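You operate a simulated robot arm through the tools that you are given. There is no shell and no other tool. Be economical: measure what you need, move in short steps, check, and stop when the job is done.

You are at the controls of a simulated robot arm. One attempt, no reset.

JOB
Measure the depth of the block on the gauge slider and put it in the tray for its reading.
Fine: within 50 either way the green tray, else the orange; knob up, slider out.

It is judged by the outcome, as a careful person would: the job done as asked, and still so three seconds after it is handed in. It fails if anything else is knocked over, pushed out of place, dropped, spilled or broken.

ROBOT AND FRAMES
A 6-joint arm with a two-finger parallel gripper, fixed in place. Base frame: the origin is at the foot of the arm, x ahead of it, y to its left, z up; the work surface is at about z = 828. Lengths are in mm, angles in degrees, forces in N, time in s.
With the tool pointing down near the work surface it reaches from about 380 to 880 mm from the base axis. Its first joint turns from -115.0 to 115.0 degrees. Payload 3.43 kg.
The tool frame sits at the grasp point between the pads (the TCP): z along the fingers, y along the line on which they close. The tips reach 34 mm beyond it. The gripper opens to 128 mm. The fingers are 24 mm wide and 12 mm thick; the gripper's body (48 by 130 mm) begins 96 mm behind the TCP.
Orientation is that of the tool frame in the base frame, as a unit quaternion [x, y, z, w]. With the fingers straight down and closing along the base's y, the tool's x points along the base's -x, its y along +y and its z along -z.

CONTROLS
- The arm moves only by the tool step_arm. Its argument "targets" is a list that holds one entry, the list of rows, each a list of 7 numbers: the shift along the tool's x, y, z in mm, then the turn, a rotation vector about the tool's x, y, z in degrees, then the finger opening in mm, from 0 to 128. In form: [[[x, y, z, rx, ry, rz, claw], ...]]. A call has 1 to 20 rows; each row shifts and turns the commanded pose from where the row before left it, along the tool's axes as they then stand. A row lasts 0.2 s, in which the tool goes at most 50 mm and 8.6 degrees; a call with a longer step from one row to the next is refused whole, and so is a gripper value outside its range. A pose out of reach is approached as far as the arm can. The call stops where the force on the tool passes 50 N (or 10 N more than at its start, if that is more) or the arm is blocked; 0.2 s more then pass. Each finger travels about 108 mm/s and halts on what it meets, pressing with about 38 N; the grip force reading is that of the motor and also rises with nothing between the fingers. The clock runs only during rows and for 0.2 s after the last one: add rows that do not move to give the fingers time. It gives the time, the measured TCP pose, the force on the tool (base axes), the opening and the grip force at its end, in the units of the frame above (readings bear some noise), with the torque about the TCP (base axes, N m) and any sound that the robot's microphone picked up, and new pictures: "pictures" is both (left out), scene, wrist or none.
- Cameras (640 x 400 px; columns grow to the right, rows downward): "scene" is fixed at [50, -500.2, 1553.2]; the picture's right is [0.34, -0.94, 0.00], its down [-0.69, -0.25, -0.68] and it looks along [0.64, 0.23, -0.73] (base axes); focal length 275 px, centre (320, 200). "wrist" rides on the gripper at [76, -11, -160] in the tool frame; the picture's right is [0.15, 0.99, 0.00], its down [-0.88, 0.13, -0.46] and it looks along [-0.45, 0.07, 0.89] (tool axes); focal length 234 px, centre (320, 200). There is no depth. A picture from a camera that has moved, and an enlarged one, comes with that camera's place and axes in the base frame and with its lens.
- slide_trunk(by): slides the trunk up (or, below 0, down) by that many mm; the arm rides with it, the base frame stays. It gives what a move gives, with no picture.
- zoom(camera, box): a new picture of the part [left, top, right, bottom] of that camera's present view, enlarged. It takes no simulated time.
- sign_off(): hands the job in; it is judged then, once.

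Work in short steps. Places have to be worked out from the pictures, the camera data and where the tool is seen: move nearer, look again, correct. Check each grasp and each placing, and mend what went wrong. You have 120 turns and 200 pictures in all, those below and enlarged ones among them. Open the gripper and draw the arm clear of the work before you hand the job in, unless the task says otherwise; then end with one line.

The tools are called after "Emit:" by a JSON object that holds its "name" and its "arguments". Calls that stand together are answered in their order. step_arm: Moves the arm, as the interface text tells. Its arguments: {"type":"object","properties":{"targets":{"type":"array","items":{"type":"array","items":{"type":"array","items":{"type":"number"}}}},"pictures":{"type":"string","enum":["both","scene","wrist","none"]}},"required":["targets"]} The other tools are called the same way: slide_trunk (by) slides the trunk up or down; zoom (camera, box) takes an enlarged picture of a part of a camera's view; sign_off () hands the job in.

At the start:

```text
t: 0.0
tcp_pos: [532.4, 229.6, 1117.8]
tcp_rot: [0.0, 1.0, 0.0, 0.0]
ft_force: [-0.5, 0.0, -0.2]
wrist_torque: [0.02, 0.0, 0.0]
finger_gap: 128.0
grip_force: 0.0
trunk travel left (down, up): [-575.0, 215.0]
```

scene: 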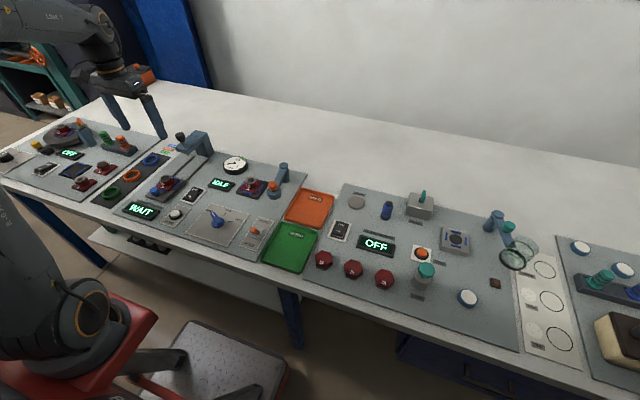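
wrist: 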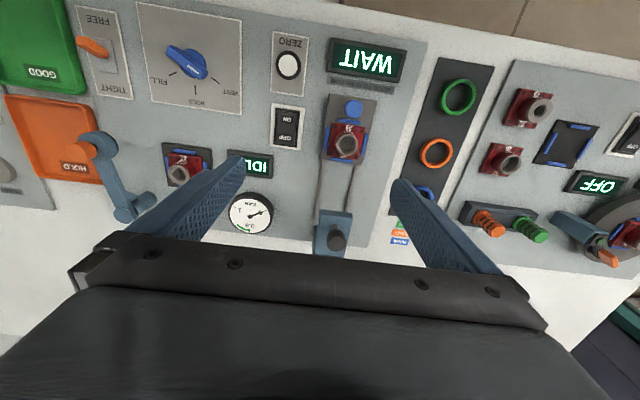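

I start by looking closely at the gauge area in both views.

Emit:
{"name": "zoom", "arguments": {"camera": "wrist", "box": [220, 20, 460, 270]}}

Emit:
{"name": "zoom", "arguments": {"camera": "scene", "box": [90, 110, 340, 280]}}

Emit:
{"name": "zoom", "arguments": {"camera": "wrist", "box": [0, 0, 260, 230]}}

```text
1.60 times, centred on (340, 145) of wrist
camera zoom: at [458.1, 220.6, 1277.4], right [-0.15, 0.99, 0.0], down [0.88, 0.13, 0.46], along [0.45, 0.07, -0.89], focal length 375 px, centre (288, 288)
```

zoom: 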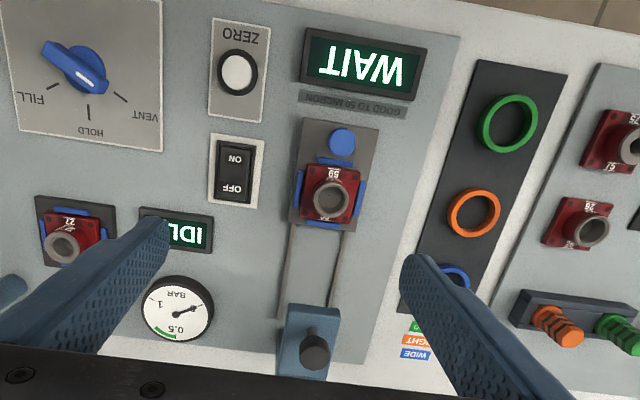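

```text
2.35 times, centred on (215, 195) of scene
camera zoom: at [50.0, -500.2, 1553.2], right [0.34, -0.94, 0.0], down [-0.69, -0.25, -0.68], along [0.64, 0.23, -0.73], focal length 648 px, centre (567, 212)
```

zoom: 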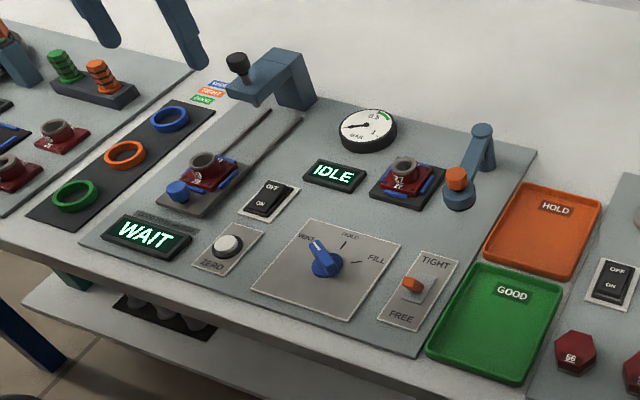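

```text
1.74 times, centred on (130, 115) of wrist
camera zoom: at [458.1, 220.6, 1277.4], right [-0.15, 0.99, 0.0], down [0.88, 0.13, 0.46], along [0.45, 0.07, -0.89], focal length 407 px, centre (650, 348)
```

zoom: 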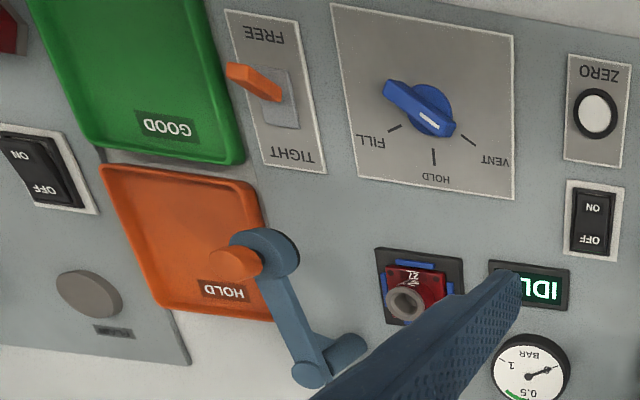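

The slider carriage with its blue knob and red block is near x≈545, y≈282, with the probe bracket near x≈720. I zoom further to understand it.

Emit:
{"name": "zoom", "arguments": {"camera": "wrist", "box": [300, 30, 420, 150]}}

Emit:
{"name": "zoom", "arguments": {"camera": "wrist", "box": [290, 140, 410, 260]}}

Emit:
{"name": "zoom", "arguments": {"camera": "scene", "box": [120, 120, 220, 230]}}

```text
3.33 times, centred on (360, 90) of wrist
camera zoom: at [458.1, 220.6, 1277.4], right [-0.15, 0.99, 0.0], down [0.88, 0.13, 0.46], along [0.45, 0.07, -0.89], focal length 781 px, centre (187, 567)
```

zoom: 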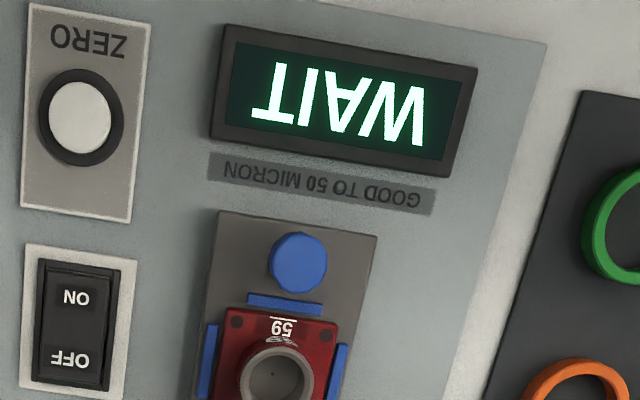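

```text
3.33 times, centred on (350, 200) of wrist
camera zoom: at [458.1, 220.6, 1277.4], right [-0.15, 0.99, 0.0], down [0.88, 0.13, 0.46], along [0.45, 0.07, -0.89], focal length 781 px, centre (220, 200)
```

zoom: 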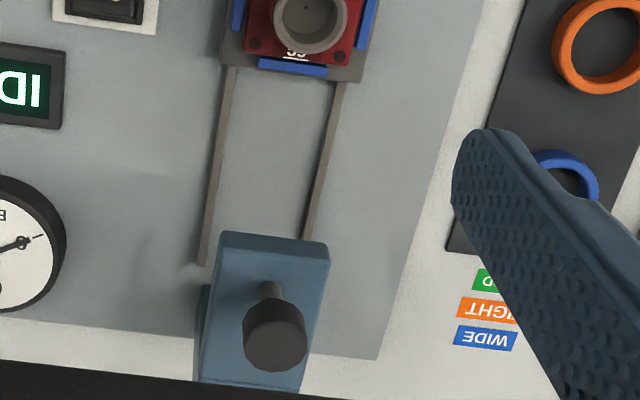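

```text
3.64 times, centred on (170, 175) of scene
camera zoom: at [50.0, -500.2, 1553.2], right [0.34, -0.94, 0.0], down [-0.69, -0.25, -0.68], along [0.64, 0.23, -0.73], focal length 1002 px, centre (866, 291)
```

zoom: 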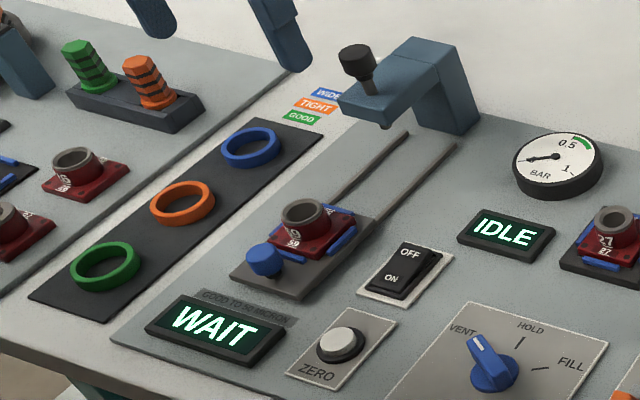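

The knob on the carriage is at about (492, 282, 862), ring top about (554, 284, 869), and the probe knob about (688, 282, 970). I move above the carriage's blue knob and look.

Emit:
{"name": "step_arm", "arguments": {"targets": [[[20, 26, 40, 0, 0, 0, 100], [20, 26, 40, 0, 0, 0, 80], [0, 0, 40, 0, 0, 0, 60], [0, 0, 38, 0, 0, 0, 60], [0, 0, 0, 0, 0, 0, 60]]]}}

```text
refused: row 1 steps farther than a row can; nothing moved
```

The first row was just over 50 mm, so I use smaller steps.

Emit:
{"name": "step_arm", "arguments": {"targets": [[[14, 18, 32, 0, 0, 0, 110], [14, 18, 32, 0, 0, 0, 90], [12, 16, 32, 0, 0, 0, 70], [0, 0, 32, 0, 0, 0, 60], [0, 0, 30, 0, 0, 0, 60], [0, 0, 0, 0, 0, 0, 60]]]}}

```text
t: 1.4
tcp_pos: [493.3, 282.4, 960.1]
tcp_rot: [0.0, 1.0, 0.001, 0.0]
ft_force: [0.0, 1.2, -0.1]
wrist_torque: [0.01, 0.03, 0.01]
finger_gap: 59.9
grip_force: 0.1
trunk travel left (down, up): [-575.0, 215.0]
camera wrist: at [417.2, 272.1, 1119.7], right [-0.15, 0.99, 0.0], down [0.88, 0.13, 0.46], along [0.45, 0.07, -0.89], focal length 234 px, centre (320, 200)
```

scene: 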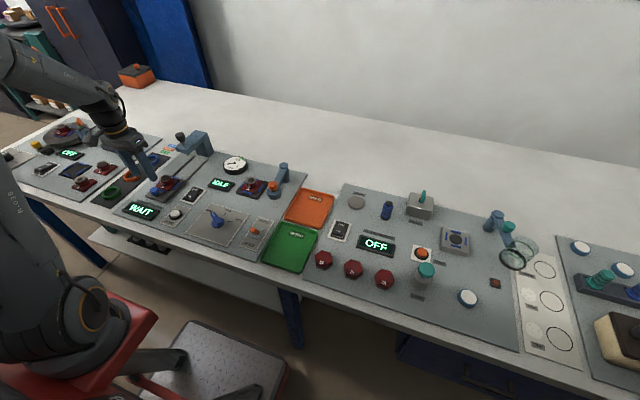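
wrist: 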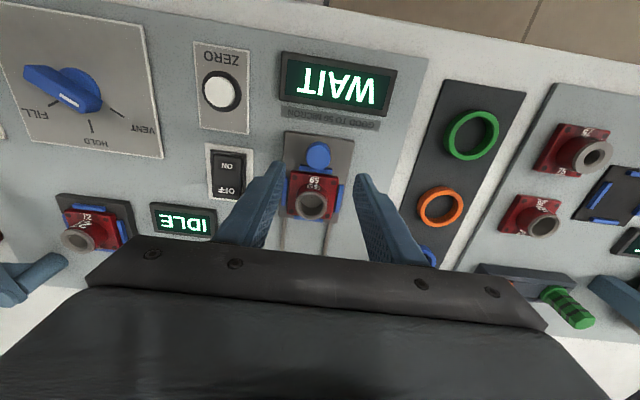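

Knob estimate confirmed at (491.5, 282). I lower the fingers around it in stages, watching force.

Emit:
{"name": "step_arm", "arguments": {"targets": [[[2, 0, 30, 0, 0, 0, 60], [0, 0, 25, 0, 0, 0, 60], [0, 0, 15, 0, 0, 0, 60], [0, 0, 0, 0, 0, 0, 60]]], "pictures": "wrist"}}

Emit:
{"name": "zoom", "arguments": {"camera": "scene", "box": [110, 130, 220, 230]}}

```text
t: 2.4
tcp_pos: [492.1, 283.3, 890.9]
tcp_rot: [0.0, 1.0, 0.0, 0.0]
ft_force: [-0.7, -0.6, 0.4]
wrist_torque: [0.02, 0.0, -0.04]
finger_gap: 60.0
grip_force: 0.1
trunk travel left (down, up): [-575.0, 215.0]
camera wrist: at [415.7, 272.9, 1049.7], right [-0.15, 0.99, 0.0], down [0.88, 0.13, 0.46], along [0.45, 0.07, -0.89], focal length 234 px, centre (320, 200)
```

wrist: 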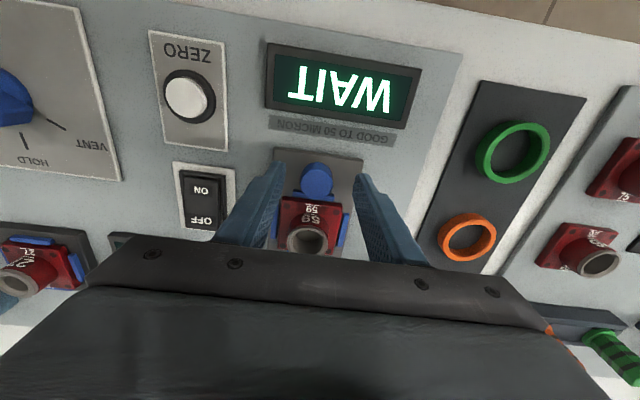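

```text
4.00 times, centred on (165, 180) of scene
camera zoom: at [50.0, -500.2, 1553.2], right [0.34, -0.94, 0.0], down [-0.69, -0.25, -0.68], along [0.64, 0.23, -0.73], focal length 1102 px, centre (940, 280)
```

zoom: 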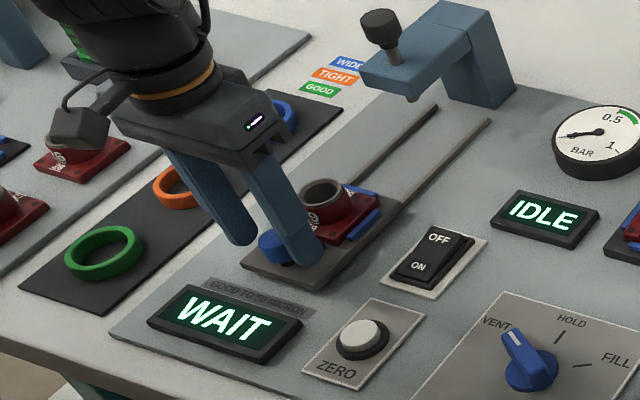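

The fingers straddle the knob with the tips just above the carriage. I go 5 mm lower and close.

Emit:
{"name": "step_arm", "arguments": {"targets": [[[0, 0, 5, 0, 0, 0, 60], [0, 0, 0, 0, 0, 0, 40], [0, 0, 0, 0, 0, 0, 20], [0, 0, 0, 0, 0, 0, 5], [0, 0, 0, 0, 0, 0, 5]]], "pictures": "wrist"}}

```text
t: 3.6
tcp_pos: [491.9, 280.7, 885.1]
tcp_rot: [0.0, 1.0, -0.001, -0.001]
ft_force: [7.1, -48.0, 3.9]
wrist_torque: [-0.88, -0.33, -0.11]
finger_gap: 27.4
grip_force: 44.8
trunk travel left (down, up): [-575.0, 215.0]
camera wrist: at [416.3, 270.4, 1044.7], right [-0.15, 0.99, 0.0], down [0.88, 0.13, 0.45], along [0.45, 0.07, -0.89], focal length 234 px, centre (320, 200)
```

wrist: 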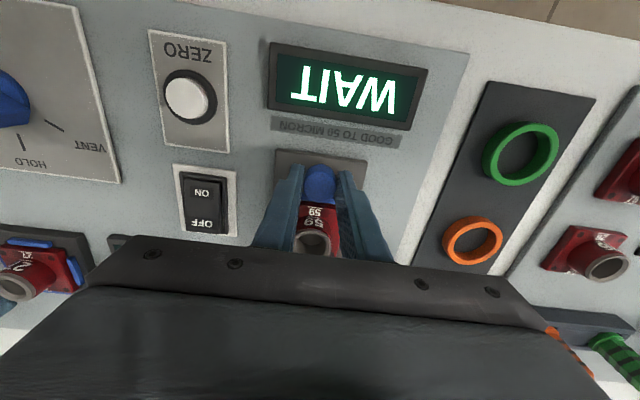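

Knob gripped (27 mm) but the pinch is off-centre, with 48 N in -y. I shift a few mm in -y to relieve it.

Emit:
{"name": "step_arm", "arguments": {"targets": [[[0, -2, 0, 0, 0, 0, 5], [0, 0, 0, 0, 0, 0, 5]]], "pictures": "none"}}

```text
t: 4.2
tcp_pos: [491.4, 280.0, 885.7]
tcp_rot: [0.0, 1.0, 0.0, 0.0]
ft_force: [5.4, -35.8, 4.6]
wrist_torque: [-1.57, 0.47, 0.22]
finger_gap: 27.6
grip_force: 44.7
trunk travel left (down, up): [-575.0, 215.0]
```

The force is falling, so I continue a bit more.

Emit:
{"name": "step_arm", "arguments": {"targets": [[[0, -3, 0, 0, 0, 0, 5], [0, 0, 0, 0, 0, 0, 5], [0, 0, 0, 0, 0, 0, 5]]], "pictures": "none"}}

```text
t: 5.0
tcp_pos: [492.2, 279.9, 884.4]
tcp_rot: [0.0, 1.0, 0.001, 0.001]
ft_force: [-2.3, 10.4, -5.8]
wrist_torque: [-0.2, 0.48, 0.32]
finger_gap: 27.5
grip_force: 45.3
trunk travel left (down, up): [-575.0, 215.0]
```

Nearly balanced. I push the slider toward +x gradually.

Emit:
{"name": "step_arm", "arguments": {"targets": [[[-10, 0.5, 0, 0, 0, 0, 5], [-15, 0, 0, 0, 0, 0, 5], [-15, 0, 0, 0, 0, 0, 5], [-15, 0, 0, 0, 0, 0, 5], [0, 0, 0, 0, 0, 0, 5]]], "pictures": "both"}}

```text
t: 6.2
tcp_pos: [547.5, 279.8, 885.3]
tcp_rot: [0.0, 1.0, 0.001, 0.0]
ft_force: [0.8, 32.8, -19.4]
wrist_torque: [1.39, 0.32, -0.15]
finger_gap: 27.5
grip_force: 45.3
trunk travel left (down, up): [-575.0, 215.0]
camera wrist: at [472.2, 269.9, 1044.6], right [-0.15, 0.99, 0.0], down [0.88, 0.13, 0.46], along [0.45, 0.07, -0.89], focal length 234 px, centre (320, 200)
```

scene: 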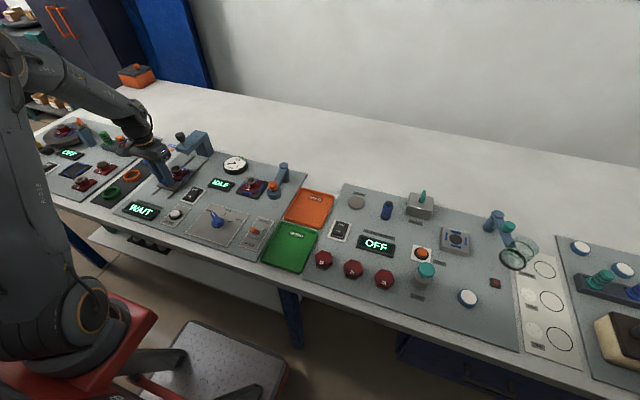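
wrist: 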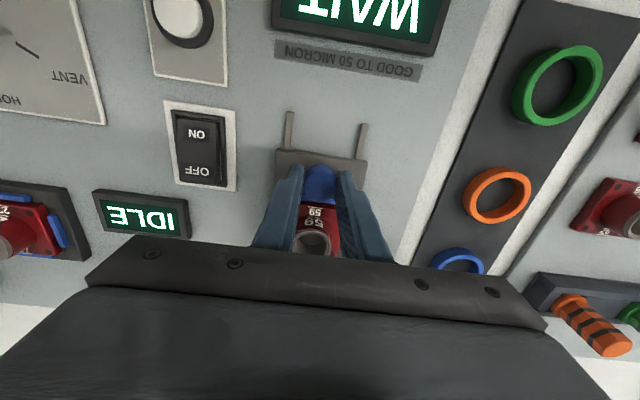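

The slider moves smoothly. I correct the side bias slightly and continue another 60 mm.

Emit:
{"name": "step_arm", "arguments": {"targets": [[[-5, 2, 0.7, 0, 0, 0, 5], [-15, 0, 0, 0, 0, 0, 5], [-15, 0, 0, 0, 0, 0, 5], [-15, 0, 0, 0, 0, 0, 5], [-8, 0, 0, 0, 0, 0, 5], [0, 0, 0, 0, 0, 0, 5]]], "pictures": "wrist"}}

Emit:
{"name": "zoom", "arguments": {"camera": "scene", "box": [110, 110, 240, 230]}}

```text
t: 7.6
tcp_pos: [605.5, 280.5, 884.7]
tcp_rot: [0.0, 1.0, 0.0, 0.003]
ft_force: [-0.2, -0.1, 30.2]
wrist_torque: [-0.5, -0.16, -0.16]
finger_gap: 27.2
grip_force: 45.4
trunk travel left (down, up): [-575.0, 215.0]
camera wrist: at [529.1, 270.0, 1044.4], right [-0.15, 0.99, 0.0], down [0.88, 0.13, 0.46], along [0.45, 0.07, -0.89], focal length 234 px, centre (320, 200)
```

wrist: 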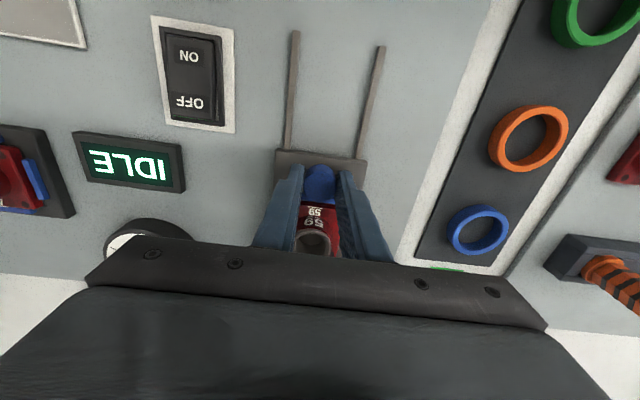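

```text
3.33 times, centred on (175, 170) of scene
camera zoom: at [50.0, -500.2, 1553.2], right [0.34, -0.94, 0.0], down [-0.69, -0.25, -0.68], along [0.64, 0.23, -0.73], focal length 918 px, centre (803, 300)
```

zoom: 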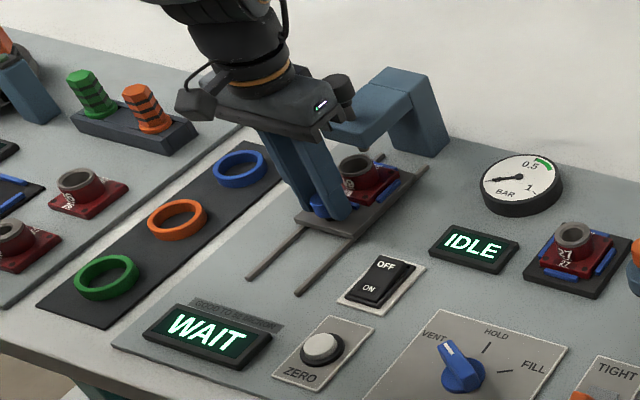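

The ring needs about 20 mm more to be under the probe, and the hand should clear the probe knob. I advance in small increments.

Emit:
{"name": "step_arm", "arguments": {"targets": [[[-5, 0, -0.7, 0, 0, 0, 5], [-5, 0, 0, 0, 0, 0, 5], [-4, 0, 0, 0, 0, 0, 5], [-3, 0, 0, 0, 0, 0, 5], [-3, 0, 0, 0, 0, 0, 5], [-3, 0, 0, 0, 0, 0, 5], [0, 0, 0, 0, 0, 0, 5]]], "pictures": "wrist"}}

Emit:
{"name": "zoom", "arguments": {"camera": "scene", "box": [110, 110, 240, 230]}}

```text
t: 9.2
tcp_pos: [627.2, 279.1, 884.7]
tcp_rot: [0.001, 1.0, 0.0, 0.0]
ft_force: [-7.7, -1.8, 20.2]
wrist_torque: [0.38, -0.02, 0.03]
finger_gap: 27.4
grip_force: 44.5
trunk travel left (down, up): [-575.0, 215.0]
camera wrist: at [551.1, 269.9, 1044.5], right [-0.15, 0.99, 0.0], down [0.88, 0.13, 0.46], along [0.45, 0.07, -0.89], focal length 234 px, centre (320, 200)
```

wrist: 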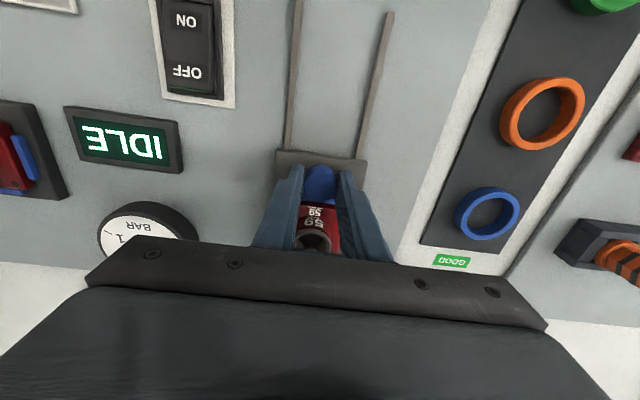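

```text
3.33 times, centred on (175, 170) of scene
camera zoom: at [50.0, -500.2, 1553.2], right [0.34, -0.94, 0.0], down [-0.69, -0.25, -0.68], along [0.64, 0.23, -0.73], focal length 918 px, centre (803, 300)
```

zoom: 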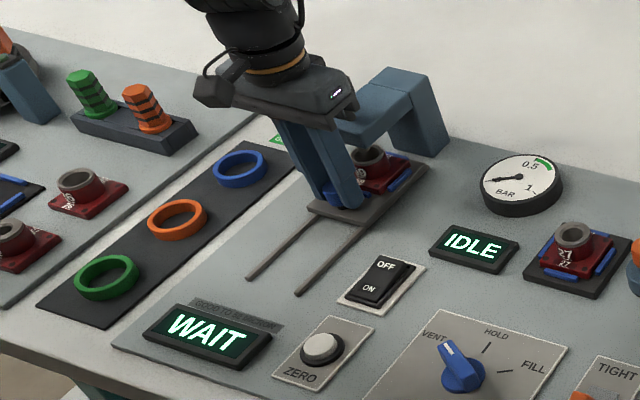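

Close to the nominal spot. I feel for the end stop with 2 mm steps.

Emit:
{"name": "step_arm", "arguments": {"targets": [[[-2, 0, 0, 0, 0, 0, 5], [-2, 0, 0, 0, 0, 0, 5], [-2, 0, 0, 0, 0, 0, 5], [0, 0, 0, 0, 0, 0, 5]]], "pictures": "none"}}

```text
t: 10.2
tcp_pos: [630.1, 280.8, 882.8]
tcp_rot: [-0.001, 1.0, -0.002, -0.003]
ft_force: [-35.3, 0.1, 4.6]
wrist_torque: [0.61, 0.98, 0.01]
finger_gap: 27.6
grip_force: 44.6
trunk travel left (down, up): [-575.0, 215.0]
```

The slider is against its end stop (x≈630). I open, lift and back off to view the probe.

Emit:
{"name": "step_arm", "arguments": {"targets": [[[0, 0, 0, 0, 0, 0, 40], [0, 0, 0, 0, 0, 0, 60], [4, 0, -20, 0, 0, 0, 60], [10, 0, -40, 0, 0, 0, 60], [20, 0, -40, 0, 0, 0, 60], [20, 0, -40, 0, 0, 0, 30], [0, 0, 0, 0, 0, 0, 30]]], "pictures": "wrist"}}

Emit:
{"name": "zoom", "arguments": {"camera": "scene", "box": [110, 110, 240, 230]}}

```text
t: 11.8
tcp_pos: [579.1, 279.7, 1025.2]
tcp_rot: [0.001, 1.0, 0.0, 0.0]
ft_force: [-0.3, 0.5, -0.3]
wrist_torque: [0.01, 0.02, -0.02]
finger_gap: 29.9
grip_force: 0.1
trunk travel left (down, up): [-575.0, 215.0]
camera wrist: at [502.4, 270.5, 1184.9], right [-0.15, 0.99, 0.0], down [0.88, 0.13, 0.46], along [0.45, 0.07, -0.89], focal length 234 px, centre (320, 200)
```

wrist: 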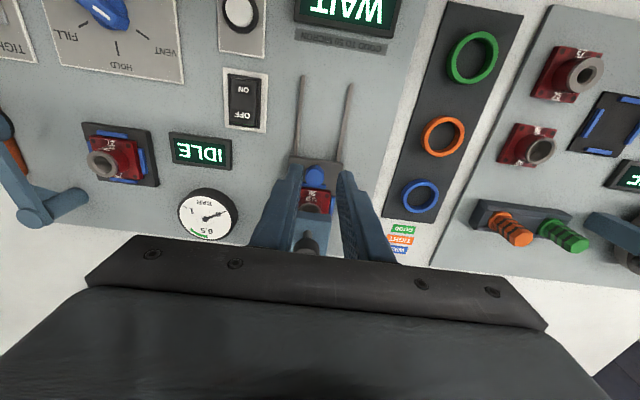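

```text
3.33 times, centred on (175, 170) of scene
camera zoom: at [50.0, -500.2, 1553.2], right [0.34, -0.94, 0.0], down [-0.69, -0.25, -0.68], along [0.64, 0.23, -0.73], focal length 918 px, centre (803, 300)
```

zoom: 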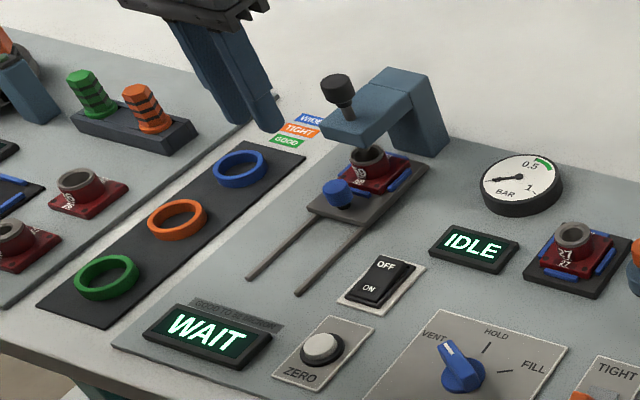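

The probe tip sits just over the ring and the display still shows WAIT. I zoom the wrist view on the probe knob.

Emit:
{"name": "zoom", "arguments": {"camera": "wrist", "box": [260, 150, 370, 270]}}

Emit:
{"name": "zoom", "arguments": {"camera": "scene", "box": [160, 115, 220, 175]}}

```text
3.33 times, centred on (315, 210) of wrist
camera zoom: at [502.4, 270.5, 1184.9], right [-0.15, 0.99, 0.0], down [0.88, 0.13, 0.46], along [0.45, 0.07, -0.89], focal length 781 px, centre (337, 167)
```

zoom: 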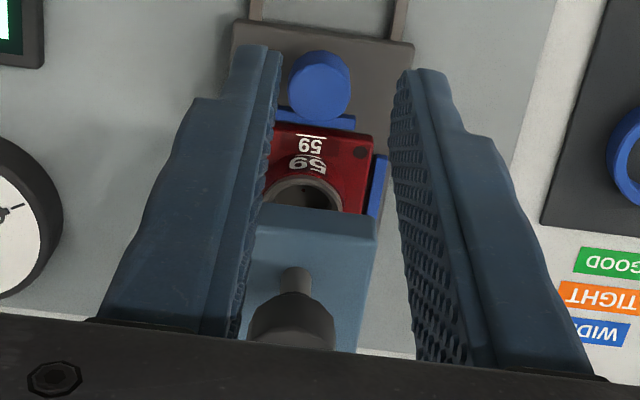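

```text
6.67 times, centred on (190, 145) of scene
camera zoom: at [50.0, -500.2, 1553.2], right [0.34, -0.94, 0.0], down [-0.69, -0.25, -0.68], along [0.64, 0.23, -0.73], focal length 1836 px, centre (1187, 567)
```

zoom: 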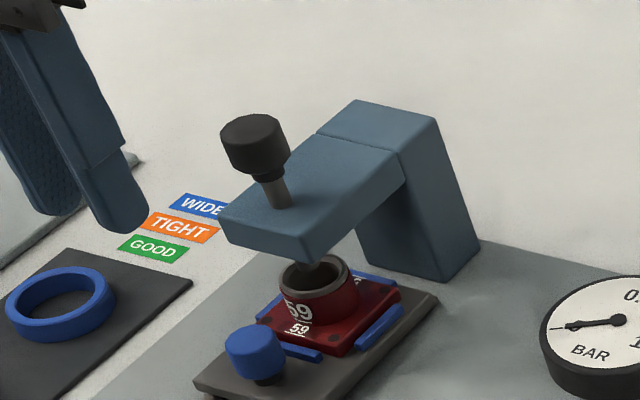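

I raise up to look at the probe knob top directly and refine its position.

Emit:
{"name": "step_arm", "arguments": {"targets": [[[-10, 1, -42, 0, 0, 0, 60], [-10, 1, -42, 0, 0, 0, 70], [0, 0, 0, 0, 0, 0, 70]]], "pictures": "wrist"}}

Emit:
{"name": "zoom", "arguments": {"camera": "wrist", "box": [260, 150, 370, 270]}}

```text
t: 12.6
tcp_pos: [599.2, 281.9, 1107.7]
tcp_rot: [0.001, 1.0, 0.0, 0.0]
ft_force: [-0.4, -0.6, 0.1]
wrist_torque: [0.01, 0.01, 0.0]
finger_gap: 69.8
grip_force: 0.1
trunk travel left (down, up): [-575.0, 215.0]
camera wrist: at [522.6, 272.4, 1268.4], right [-0.15, 0.99, 0.0], down [0.88, 0.13, 0.46], along [0.45, 0.07, -0.89], focal length 234 px, centre (320, 200)
```

wrist: 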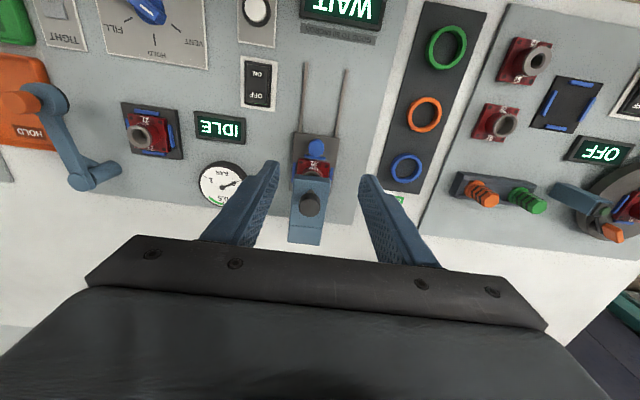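

```text
3.33 times, centred on (315, 210) of wrist
camera zoom: at [522.6, 272.4, 1268.4], right [-0.15, 0.99, 0.0], down [0.88, 0.13, 0.46], along [0.45, 0.07, -0.89], focal length 781 px, centre (337, 167)
```

zoom: 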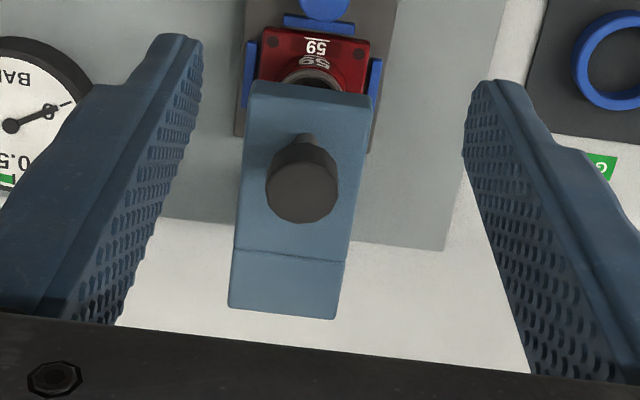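

Knob top at about (687, 282, 973), diameter about 31 mm. I move over it at height, then descend so only the upper part of the knob is between the pads.

Emit:
{"name": "step_arm", "arguments": {"targets": [[[-44, 0, 0, 0, 0, 0, 70], [-44, 0, 0, 0, 0, 0, 70], [0, 0, 45, 0, 0, 0, 60], [0, 0, 45, 0, 0, 0, 60], [0, 0, 0, 0, 0, 0, 60]]], "pictures": "none"}}

Emit:
{"name": "zoom", "arguments": {"camera": "scene", "box": [150, 105, 230, 185]}}

```text
t: 13.8
tcp_pos: [685.0, 280.7, 1019.9]
tcp_rot: [0.0, 1.0, -0.001, 0.0]
ft_force: [-0.1, -0.6, 0.2]
wrist_torque: [0.02, -0.01, -0.01]
finger_gap: 59.8
grip_force: 0.1
trunk travel left (down, up): [-575.0, 215.0]
```

```text
5.00 times, centred on (190, 145) of scene
camera zoom: at [50.0, -500.2, 1553.2], right [0.34, -0.94, 0.0], down [-0.69, -0.25, -0.68], along [0.64, 0.23, -0.73], focal length 1377 px, centre (970, 475)
```

zoom: 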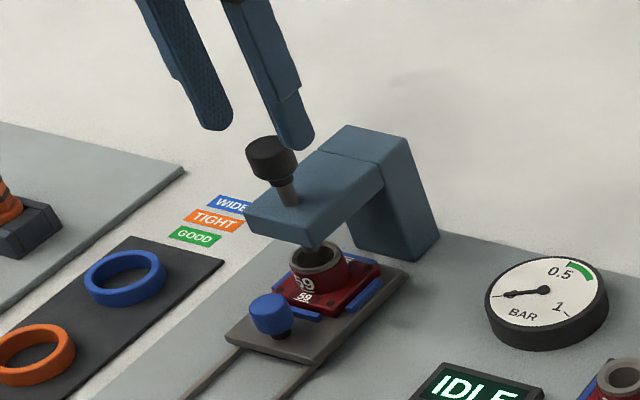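

The scene view suggests the knob is slightly to -y of my fingers; I check the wrist view.

Emit:
{"name": "zoom", "arguments": {"camera": "wrist", "box": [240, 130, 400, 270]}}

```text
2.86 times, centred on (320, 200) of wrist
camera zoom: at [609.3, 271.5, 1179.0], right [-0.15, 0.99, 0.0], down [0.88, 0.13, 0.46], along [0.45, 0.07, -0.89], focal length 669 px, centre (320, 200)
```

zoom: 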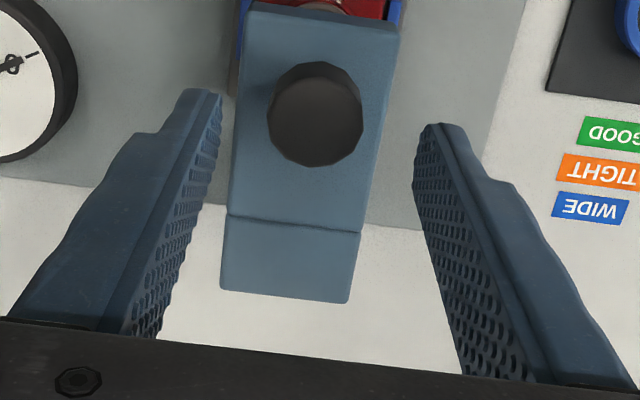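

Knob is well centred (≈683, 280.5). I descend to TCP z≈994 and close gently.

Emit:
{"name": "step_arm", "arguments": {"targets": [[[1, -0.7, 13, 0, 0, 0, 60], [0, 0, 12, 0, 0, 0, 50], [0, 0, 0, 0, 0, 0, 42], [0, 0, 0, 0, 0, 0, 36]]], "pictures": "none"}}

Emit:
{"name": "zoom", "arguments": {"camera": "scene", "box": [150, 105, 230, 185]}}

Emit:
{"name": "zoom", "arguments": {"camera": "wrist", "box": [240, 130, 400, 270]}}

```text
t: 14.8
tcp_pos: [685.5, 281.4, 992.9]
tcp_rot: [0.0, 1.0, 0.0, 0.0]
ft_force: [-0.3, -0.2, 0.0]
wrist_torque: [-0.01, -0.04, 0.01]
finger_gap: 35.9
grip_force: 0.1
trunk travel left (down, up): [-575.0, 215.0]
```

```text
5.00 times, centred on (190, 145) of scene
camera zoom: at [50.0, -500.2, 1553.2], right [0.34, -0.94, 0.0], down [-0.69, -0.25, -0.68], along [0.64, 0.23, -0.73], focal length 1377 px, centre (970, 475)
```

zoom: 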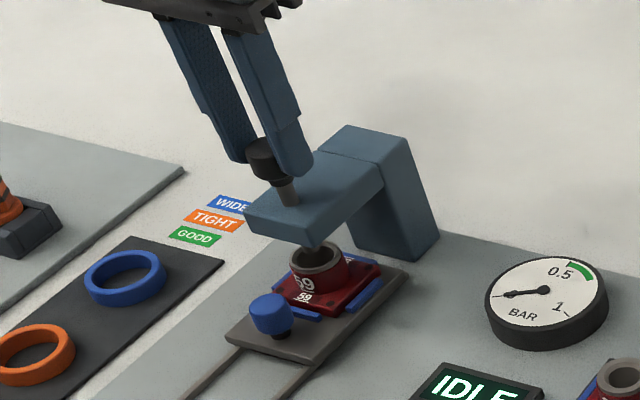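

```text
2.86 times, centred on (320, 200) of wrist
camera zoom: at [609.8, 271.4, 1153.4], right [-0.15, 0.99, 0.0], down [0.88, 0.13, 0.46], along [0.45, 0.07, -0.89], focal length 669 px, centre (320, 200)
```

zoom: 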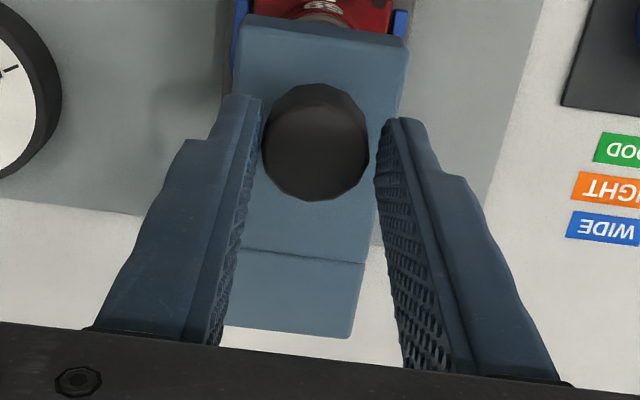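

The knob lies between the pads. I shift 1 mm to -y and close.

Emit:
{"name": "step_arm", "arguments": {"targets": [[[0, -1, 0, 0, 0, 0, 32], [0, 0, 0, 0, 0, 0, 28], [0, 0, 0, 0, 0, 0, 20], [0, 0, 0, 0, 0, 0, 20]]], "pictures": "none"}}

```text
t: 15.8
tcp_pos: [685.0, 280.0, 993.8]
tcp_rot: [-0.001, 1.0, 0.0, 0.0]
ft_force: [-1.3, -1.7, -1.1]
wrist_torque: [0.36, 0.06, -0.03]
finger_gap: 30.7
grip_force: 44.9
trunk travel left (down, up): [-575.0, 215.0]
```

Gripped at 30.7 mm, well balanced. I lower the probe in small steps.

Emit:
{"name": "step_arm", "arguments": {"targets": [[[0, 0, 3, 0, 0, 0, 20], [0, 0, 3, 0, 0, 0, 20], [0, 0, 3, 0, 0, 0, 20], [0, 0, 0, 0, 0, 0, 20]]], "pictures": "none"}}

Emit:
{"name": "zoom", "arguments": {"camera": "scene", "box": [110, 110, 240, 230]}}

```text
t: 16.8
tcp_pos: [686.0, 280.5, 984.9]
tcp_rot: [0.0, 1.0, 0.0, 0.0]
ft_force: [-5.3, -4.3, -0.1]
wrist_torque: [0.23, -0.21, 0.02]
finger_gap: 31.0
grip_force: 45.0
trunk travel left (down, up): [-575.0, 215.0]
```

```text
3.33 times, centred on (175, 170) of scene
camera zoom: at [50.0, -500.2, 1553.2], right [0.34, -0.94, 0.0], down [-0.69, -0.25, -0.68], along [0.64, 0.23, -0.73], focal length 918 px, centre (803, 300)
```

zoom: 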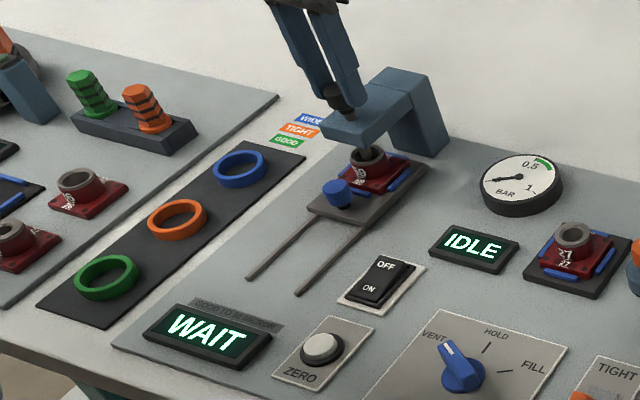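

The knob moves down freely. I continue in small steps, watching for contact.

Emit:
{"name": "step_arm", "arguments": {"targets": [[[0, 0, 3, 0, 0, 0, 20], [0, 0, 3, 0, 0, 0, 20], [0, 0, 2, 0, 0, 0, 20], [0, 0, 0, 0, 0, 0, 20]]], "pictures": "none"}}

Emit:
{"name": "zoom", "arguments": {"camera": "scene", "box": [110, 110, 240, 230]}}

```text
t: 17.8
tcp_pos: [686.3, 281.3, 976.3]
tcp_rot: [0.001, 1.0, 0.0, -0.001]
ft_force: [-11.6, -5.6, -1.8]
wrist_torque: [0.26, 0.42, -0.01]
finger_gap: 30.9
grip_force: 45.1
trunk travel left (down, up): [-575.0, 215.0]
```

```text
3.33 times, centred on (175, 170) of scene
camera zoom: at [50.0, -500.2, 1553.2], right [0.34, -0.94, 0.0], down [-0.69, -0.25, -0.68], along [0.64, 0.23, -0.73], focal length 918 px, centre (803, 300)
```

zoom: 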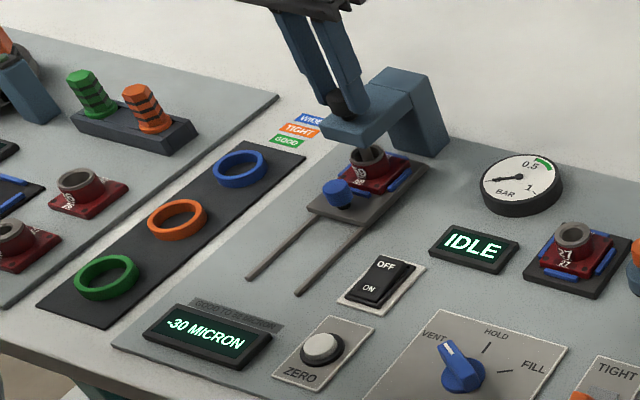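

Display shows "-30 MICRON". I press slightly further to see whether it's settled at bottom.

Emit:
{"name": "step_arm", "arguments": {"targets": [[[0, 0, 2, 0, 0, 0, 20], [0, 0, 2, 0, 0, 0, 20], [0, 0, 0, 0, 0, 0, 20], [0, 0, 0, 0, 0, 0, 20]]], "pictures": "none"}}

Emit:
{"name": "zoom", "arguments": {"camera": "scene", "box": [120, 170, 200, 230]}}

Emit:
{"name": "zoom", "arguments": {"camera": "scene", "box": [150, 105, 230, 185]}}

```text
t: 18.8
tcp_pos: [684.6, 280.2, 974.8]
tcp_rot: [0.0, 1.0, 0.001, 0.001]
ft_force: [-16.7, -7.0, 23.4]
wrist_torque: [-0.63, 0.86, 0.04]
finger_gap: 30.8
grip_force: 45.5
trunk travel left (down, up): [-575.0, 215.0]
```

```text
6.67 times, centred on (160, 200) of scene
camera zoom: at [50.0, -500.2, 1553.2], right [0.34, -0.94, 0.0], down [-0.69, -0.25, -0.68], along [0.64, 0.23, -0.73], focal length 1836 px, centre (1387, 200)
```

zoom: 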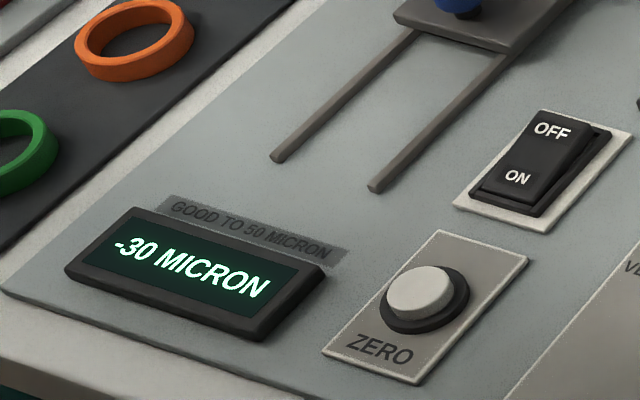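

```text
5.00 times, centred on (190, 145) of scene
camera zoom: at [50.0, -500.2, 1553.2], right [0.34, -0.94, 0.0], down [-0.69, -0.25, -0.68], along [0.64, 0.23, -0.73], focal length 1377 px, centre (970, 475)
```

zoom: 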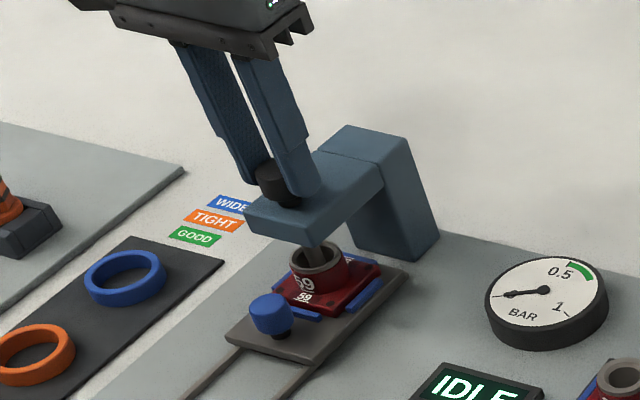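

Firm contact and the reading is still -30. I hold a second longer to be sure it's settled.

Emit:
{"name": "step_arm", "arguments": {"targets": [[[0, 0, -2, 0, 0, 0, 20], [0, 0, 0, 0, 0, 0, 20], [0, 0, 0, 0, 0, 0, 20], [0, 0, 0, 0, 0, 0, 20], [0, 0, 0, 0, 0, 0, 20], [0, 0, 0, 0, 0, 0, 20], [0, 0, 0, 0, 0, 0, 20], [0, 0, 0, 0, 0, 0, 20]]], "pictures": "none"}}

Emit:
{"name": "zoom", "arguments": {"camera": "scene", "box": [120, 170, 200, 230]}}

```text
t: 20.6
tcp_pos: [685.2, 279.4, 975.4]
tcp_rot: [0.0, 1.0, 0.0, 0.0]
ft_force: [-10.7, -7.1, 6.0]
wrist_torque: [0.2, 0.34, -0.03]
finger_gap: 31.2
grip_force: 44.9
trunk travel left (down, up): [-575.0, 215.0]
```

```text
6.67 times, centred on (160, 200) of scene
camera zoom: at [50.0, -500.2, 1553.2], right [0.34, -0.94, 0.0], down [-0.69, -0.25, -0.68], along [0.64, 0.23, -0.73], focal length 1836 px, centre (1387, 200)
```

zoom: 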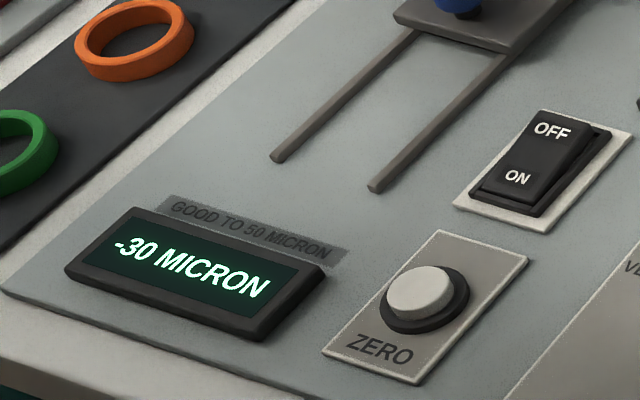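

Steady at -30: green tray. Now I raise the knob back up to its original height.

Emit:
{"name": "step_arm", "arguments": {"targets": [[[0, 0, -4, 0, 0, 0, 20], [0, 0, -5, 0, 0, 0, 20], [0, 0, -5, 0, 0, 0, 20], [0, 0, -4, 0, 0, 0, 20], [0, 0, -2, 0, 0, 0, 20], [0, 0, 0, 0, 0, 0, 20]]], "pictures": "none"}}

Emit:
{"name": "zoom", "arguments": {"camera": "scene", "box": [150, 105, 230, 185]}}

```text
t: 22.0
tcp_pos: [687.2, 280.6, 995.0]
tcp_rot: [0.0, 1.0, 0.001, -0.001]
ft_force: [-21.3, -2.0, -8.9]
wrist_torque: [0.37, 0.45, -0.01]
finger_gap: 31.0
grip_force: 45.1
trunk travel left (down, up): [-575.0, 215.0]
```

```text
5.00 times, centred on (190, 145) of scene
camera zoom: at [50.0, -500.2, 1553.2], right [0.34, -0.94, 0.0], down [-0.69, -0.25, -0.68], along [0.64, 0.23, -0.73], focal length 1377 px, centre (970, 475)
```

zoom: 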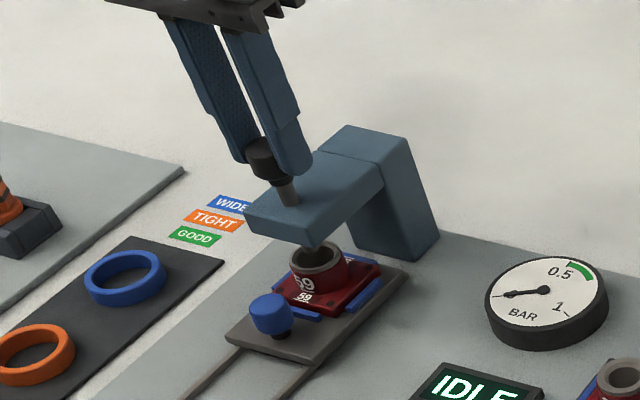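

The knob is back at its upper stop. I release it, check it stays, and rise.

Emit:
{"name": "step_arm", "arguments": {"targets": [[[1.5, 0, 0, 0, 0, 0, 20], [0, 0, 0, 0, 0, 0, 40], [0, 0, 0, 0, 0, 0, 60], [0, 0, -20, 0, 0, 0, 60], [0, 0, -40, 0, 0, 0, 60], [0, 0, -40, 0, 0, 0, 60], [0, 0, 0, 0, 0, 0, 60]]], "pictures": "none"}}

Emit:
{"name": "zoom", "arguments": {"camera": "scene", "box": [110, 110, 240, 230]}}

```text
t: 23.6
tcp_pos: [685.0, 280.0, 1095.6]
tcp_rot: [0.0, 1.0, -0.001, 0.001]
ft_force: [0.3, 0.6, -0.3]
wrist_torque: [-0.02, -0.02, -0.01]
finger_gap: 59.8
grip_force: 0.1
trunk travel left (down, up): [-575.0, 215.0]
```

```text
3.33 times, centred on (175, 170) of scene
camera zoom: at [50.0, -500.2, 1553.2], right [0.34, -0.94, 0.0], down [-0.69, -0.25, -0.68], along [0.64, 0.23, -0.73], focal length 918 px, centre (803, 300)
```

zoom: 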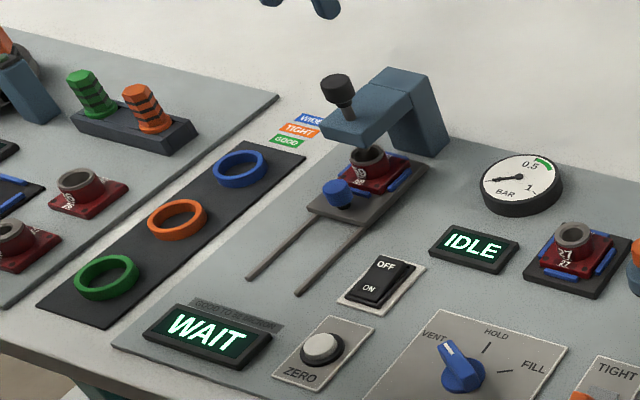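

The knob stays up. Now I return to the slider knob at (628, 280) and descend around it.

Emit:
{"name": "step_arm", "arguments": {"targets": [[[30, 0, 0, 0, 0, 0, 60], [27, 0, 0, 0, 0, 0, 60], [0, 0, 45, 0, 0, 0, 60], [0, 0, 45, 0, 0, 0, 60], [0, 0, 45, 0, 0, 0, 60], [0, 0, 45, 0, 0, 0, 60], [0, 0, 29, 0, 0, 0, 60], [0, 0, 0, 0, 0, 0, 60]]], "pictures": "wrist"}}

```text
t: 25.4
tcp_pos: [629.9, 282.6, 888.6]
tcp_rot: [0.0, 1.0, 0.0, 0.001]
ft_force: [-0.8, -0.2, 0.2]
wrist_torque: [0.0, 0.01, -0.01]
finger_gap: 59.9
grip_force: 0.1
trunk travel left (down, up): [-575.0, 215.0]
camera wrist: at [553.2, 272.3, 1047.2], right [-0.15, 0.99, 0.0], down [0.88, 0.13, 0.46], along [0.45, 0.07, -0.89], focal length 234 px, centre (320, 200)
```

wrist: 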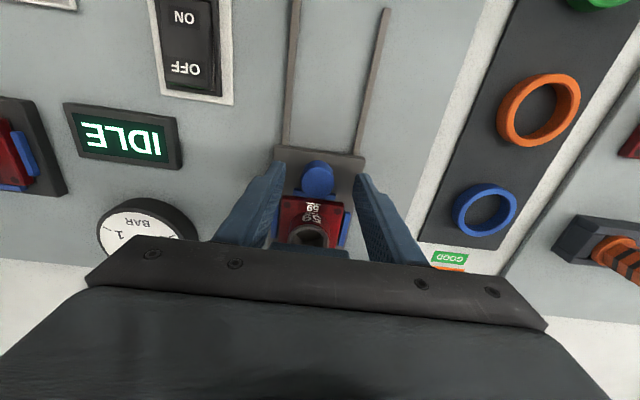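

In place around the knob; I shift slightly and close.

Emit:
{"name": "step_arm", "arguments": {"targets": [[[0, -1.5, 2, 0, 0, 0, 50], [0, 0, 0, 0, 0, 0, 32], [0, 0, 0, 0, 0, 0, 20], [0, 0, 0, 0, 0, 0, 10], [0, 0, 0, 0, 0, 0, 10]]], "pictures": "none"}}

```text
t: 26.6
tcp_pos: [629.2, 280.5, 885.5]
tcp_rot: [0.0, 1.0, 0.0, 0.001]
ft_force: [0.1, -1.2, -1.3]
wrist_torque: [0.53, -0.19, -0.02]
finger_gap: 27.4
grip_force: 45.2
trunk travel left (down, up): [-575.0, 215.0]
```

Well-centred grip. I pull the slider back toward x≈492.

Emit:
{"name": "step_arm", "arguments": {"targets": [[[10, 0, 0, 0, 0, 0, 10], [15, 0, 0, 0, 0, 0, 10], [15, 0, 0, 0, 0, 0, 10], [15, 0, 0, 0, 0, 0, 10], [15, 0, 0, 0, 0, 0, 10], [0, 0, 0, 0, 0, 0, 10]]], "pictures": "none"}}

```text
t: 28.0
tcp_pos: [557.7, 279.5, 886.3]
tcp_rot: [0.0, 1.0, 0.0, 0.0]
ft_force: [-0.1, 15.7, -0.3]
wrist_torque: [-0.08, -0.38, 0.05]
finger_gap: 27.4
grip_force: 44.9
trunk travel left (down, up): [-575.0, 215.0]
```

Moving well; continue to the out end, slowing at the finish.

Emit:
{"name": "step_arm", "arguments": {"targets": [[[15, 1, 0, 0, 0, 0, 10], [15, 0, 0, 0, 0, 0, 10], [15, 0, 0, 0, 0, 0, 10], [10, 0, 0, 0, 0, 0, 10], [6, 0, 0, 0, 0, 0, 10], [4, 0, 0, 0, 0, 0, 10], [0, 0, 0, 0, 0, 0, 10]]], "pictures": "wrist"}}

```text
t: 29.6
tcp_pos: [494.6, 279.8, 885.2]
tcp_rot: [0.0, 1.0, 0.001, 0.002]
ft_force: [1.0, 13.3, 30.3]
wrist_torque: [-0.07, 0.29, -0.1]
finger_gap: 27.6
grip_force: 44.8
trunk travel left (down, up): [-575.0, 215.0]
camera wrist: at [417.6, 269.8, 1044.3], right [-0.15, 0.99, 0.0], down [0.88, 0.13, 0.46], along [0.45, 0.07, -0.89], focal length 234 px, centre (320, 200)
```

wrist: 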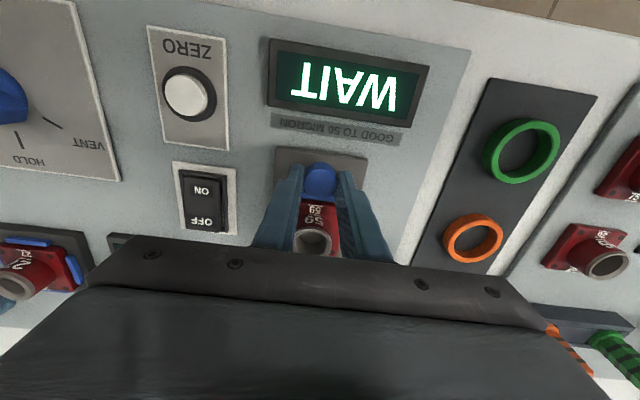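

A few more mm to feel for the outer stop.

Emit:
{"name": "step_arm", "arguments": {"targets": [[[2, 0, -0.7, 0, 0, 0, 10], [2, 0, 0, 0, 0, 0, 10], [1, 0, 0, 0, 0, 0, 10], [0, 0, 0, 0, 0, 0, 10]]], "pictures": "none"}}

```text
t: 30.6
tcp_pos: [490.4, 279.6, 883.9]
tcp_rot: [0.001, 1.0, 0.001, 0.002]
ft_force: [33.0, 0.5, 10.6]
wrist_torque: [-0.56, -1.0, 0.01]
finger_gap: 27.6
grip_force: 44.9
trunk travel left (down, up): [-575.0, 215.0]
```

Slider is fully out against its stop. I release, rise, and look at the block.

Emit:
{"name": "step_arm", "arguments": {"targets": [[[0, 0, 0, 0, 0, 0, 40], [0, 0, 0, 0, 0, 0, 60], [0, 0, -20, 0, 0, 0, 60], [0, 0, -40, 0, 0, 0, 60], [-30, 0, -35, 0, 0, 0, 70], [-29, 0, 0, 0, 0, 0, 70], [0, 0, 0, 0, 0, 0, 70]]], "pictures": "both"}}

Emit:
{"name": "zoom", "arguments": {"camera": "wrist", "box": [250, 100, 390, 240]}}

Emit:
{"name": "zoom", "arguments": {"camera": "scene", "box": [130, 140, 210, 220]}}

```text
t: 32.2
tcp_pos: [547.6, 281.6, 979.3]
tcp_rot: [0.0, 1.0, 0.0, 0.001]
ft_force: [-0.1, -0.9, -0.1]
wrist_torque: [0.01, 0.0, 0.0]
finger_gap: 70.1
grip_force: 0.2
trunk travel left (down, up): [-575.0, 215.0]
camera wrist: at [471.6, 271.5, 1138.1], right [-0.15, 0.99, 0.0], down [0.88, 0.13, 0.46], along [0.45, 0.07, -0.89], focal length 234 px, centre (320, 200)
```

scene: 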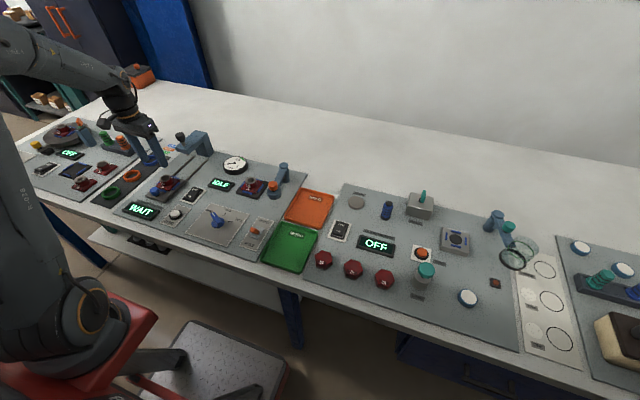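
wrist: 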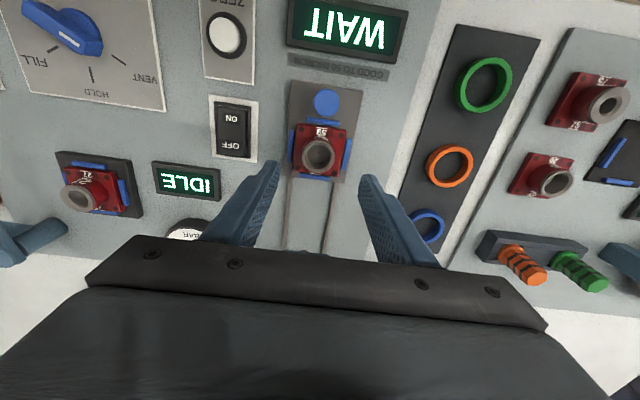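

```text
2.86 times, centred on (320, 170) of wrist
camera zoom: at [471.6, 271.5, 1138.1], right [-0.15, 0.99, 0.0], down [0.88, 0.13, 0.46], along [0.45, 0.07, -0.89], focal length 669 px, centre (320, 286)
```

zoom: 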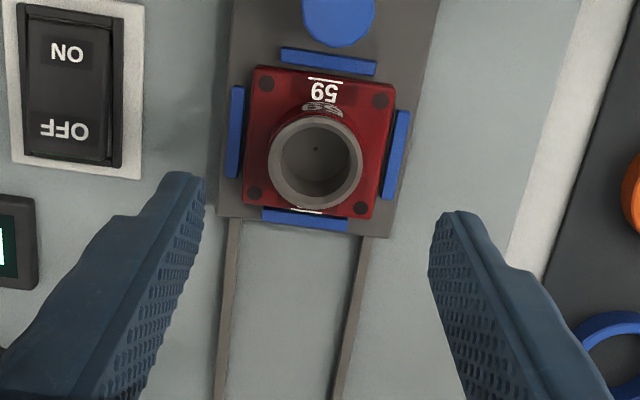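

```text
5.00 times, centred on (170, 180) of scene
camera zoom: at [50.0, -500.2, 1553.2], right [0.34, -0.94, 0.0], down [-0.69, -0.25, -0.68], along [0.64, 0.23, -0.73], focal length 1377 px, centre (1070, 300)
```

zoom: 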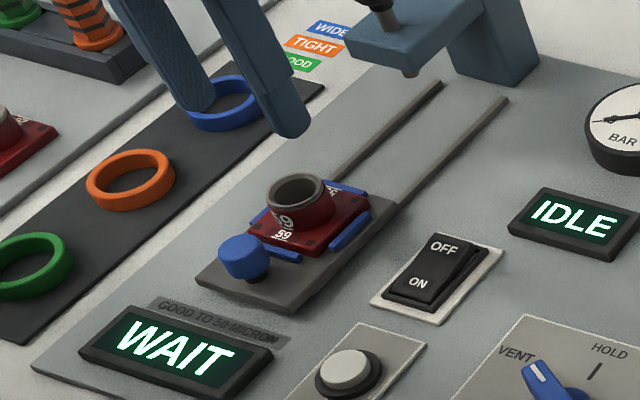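

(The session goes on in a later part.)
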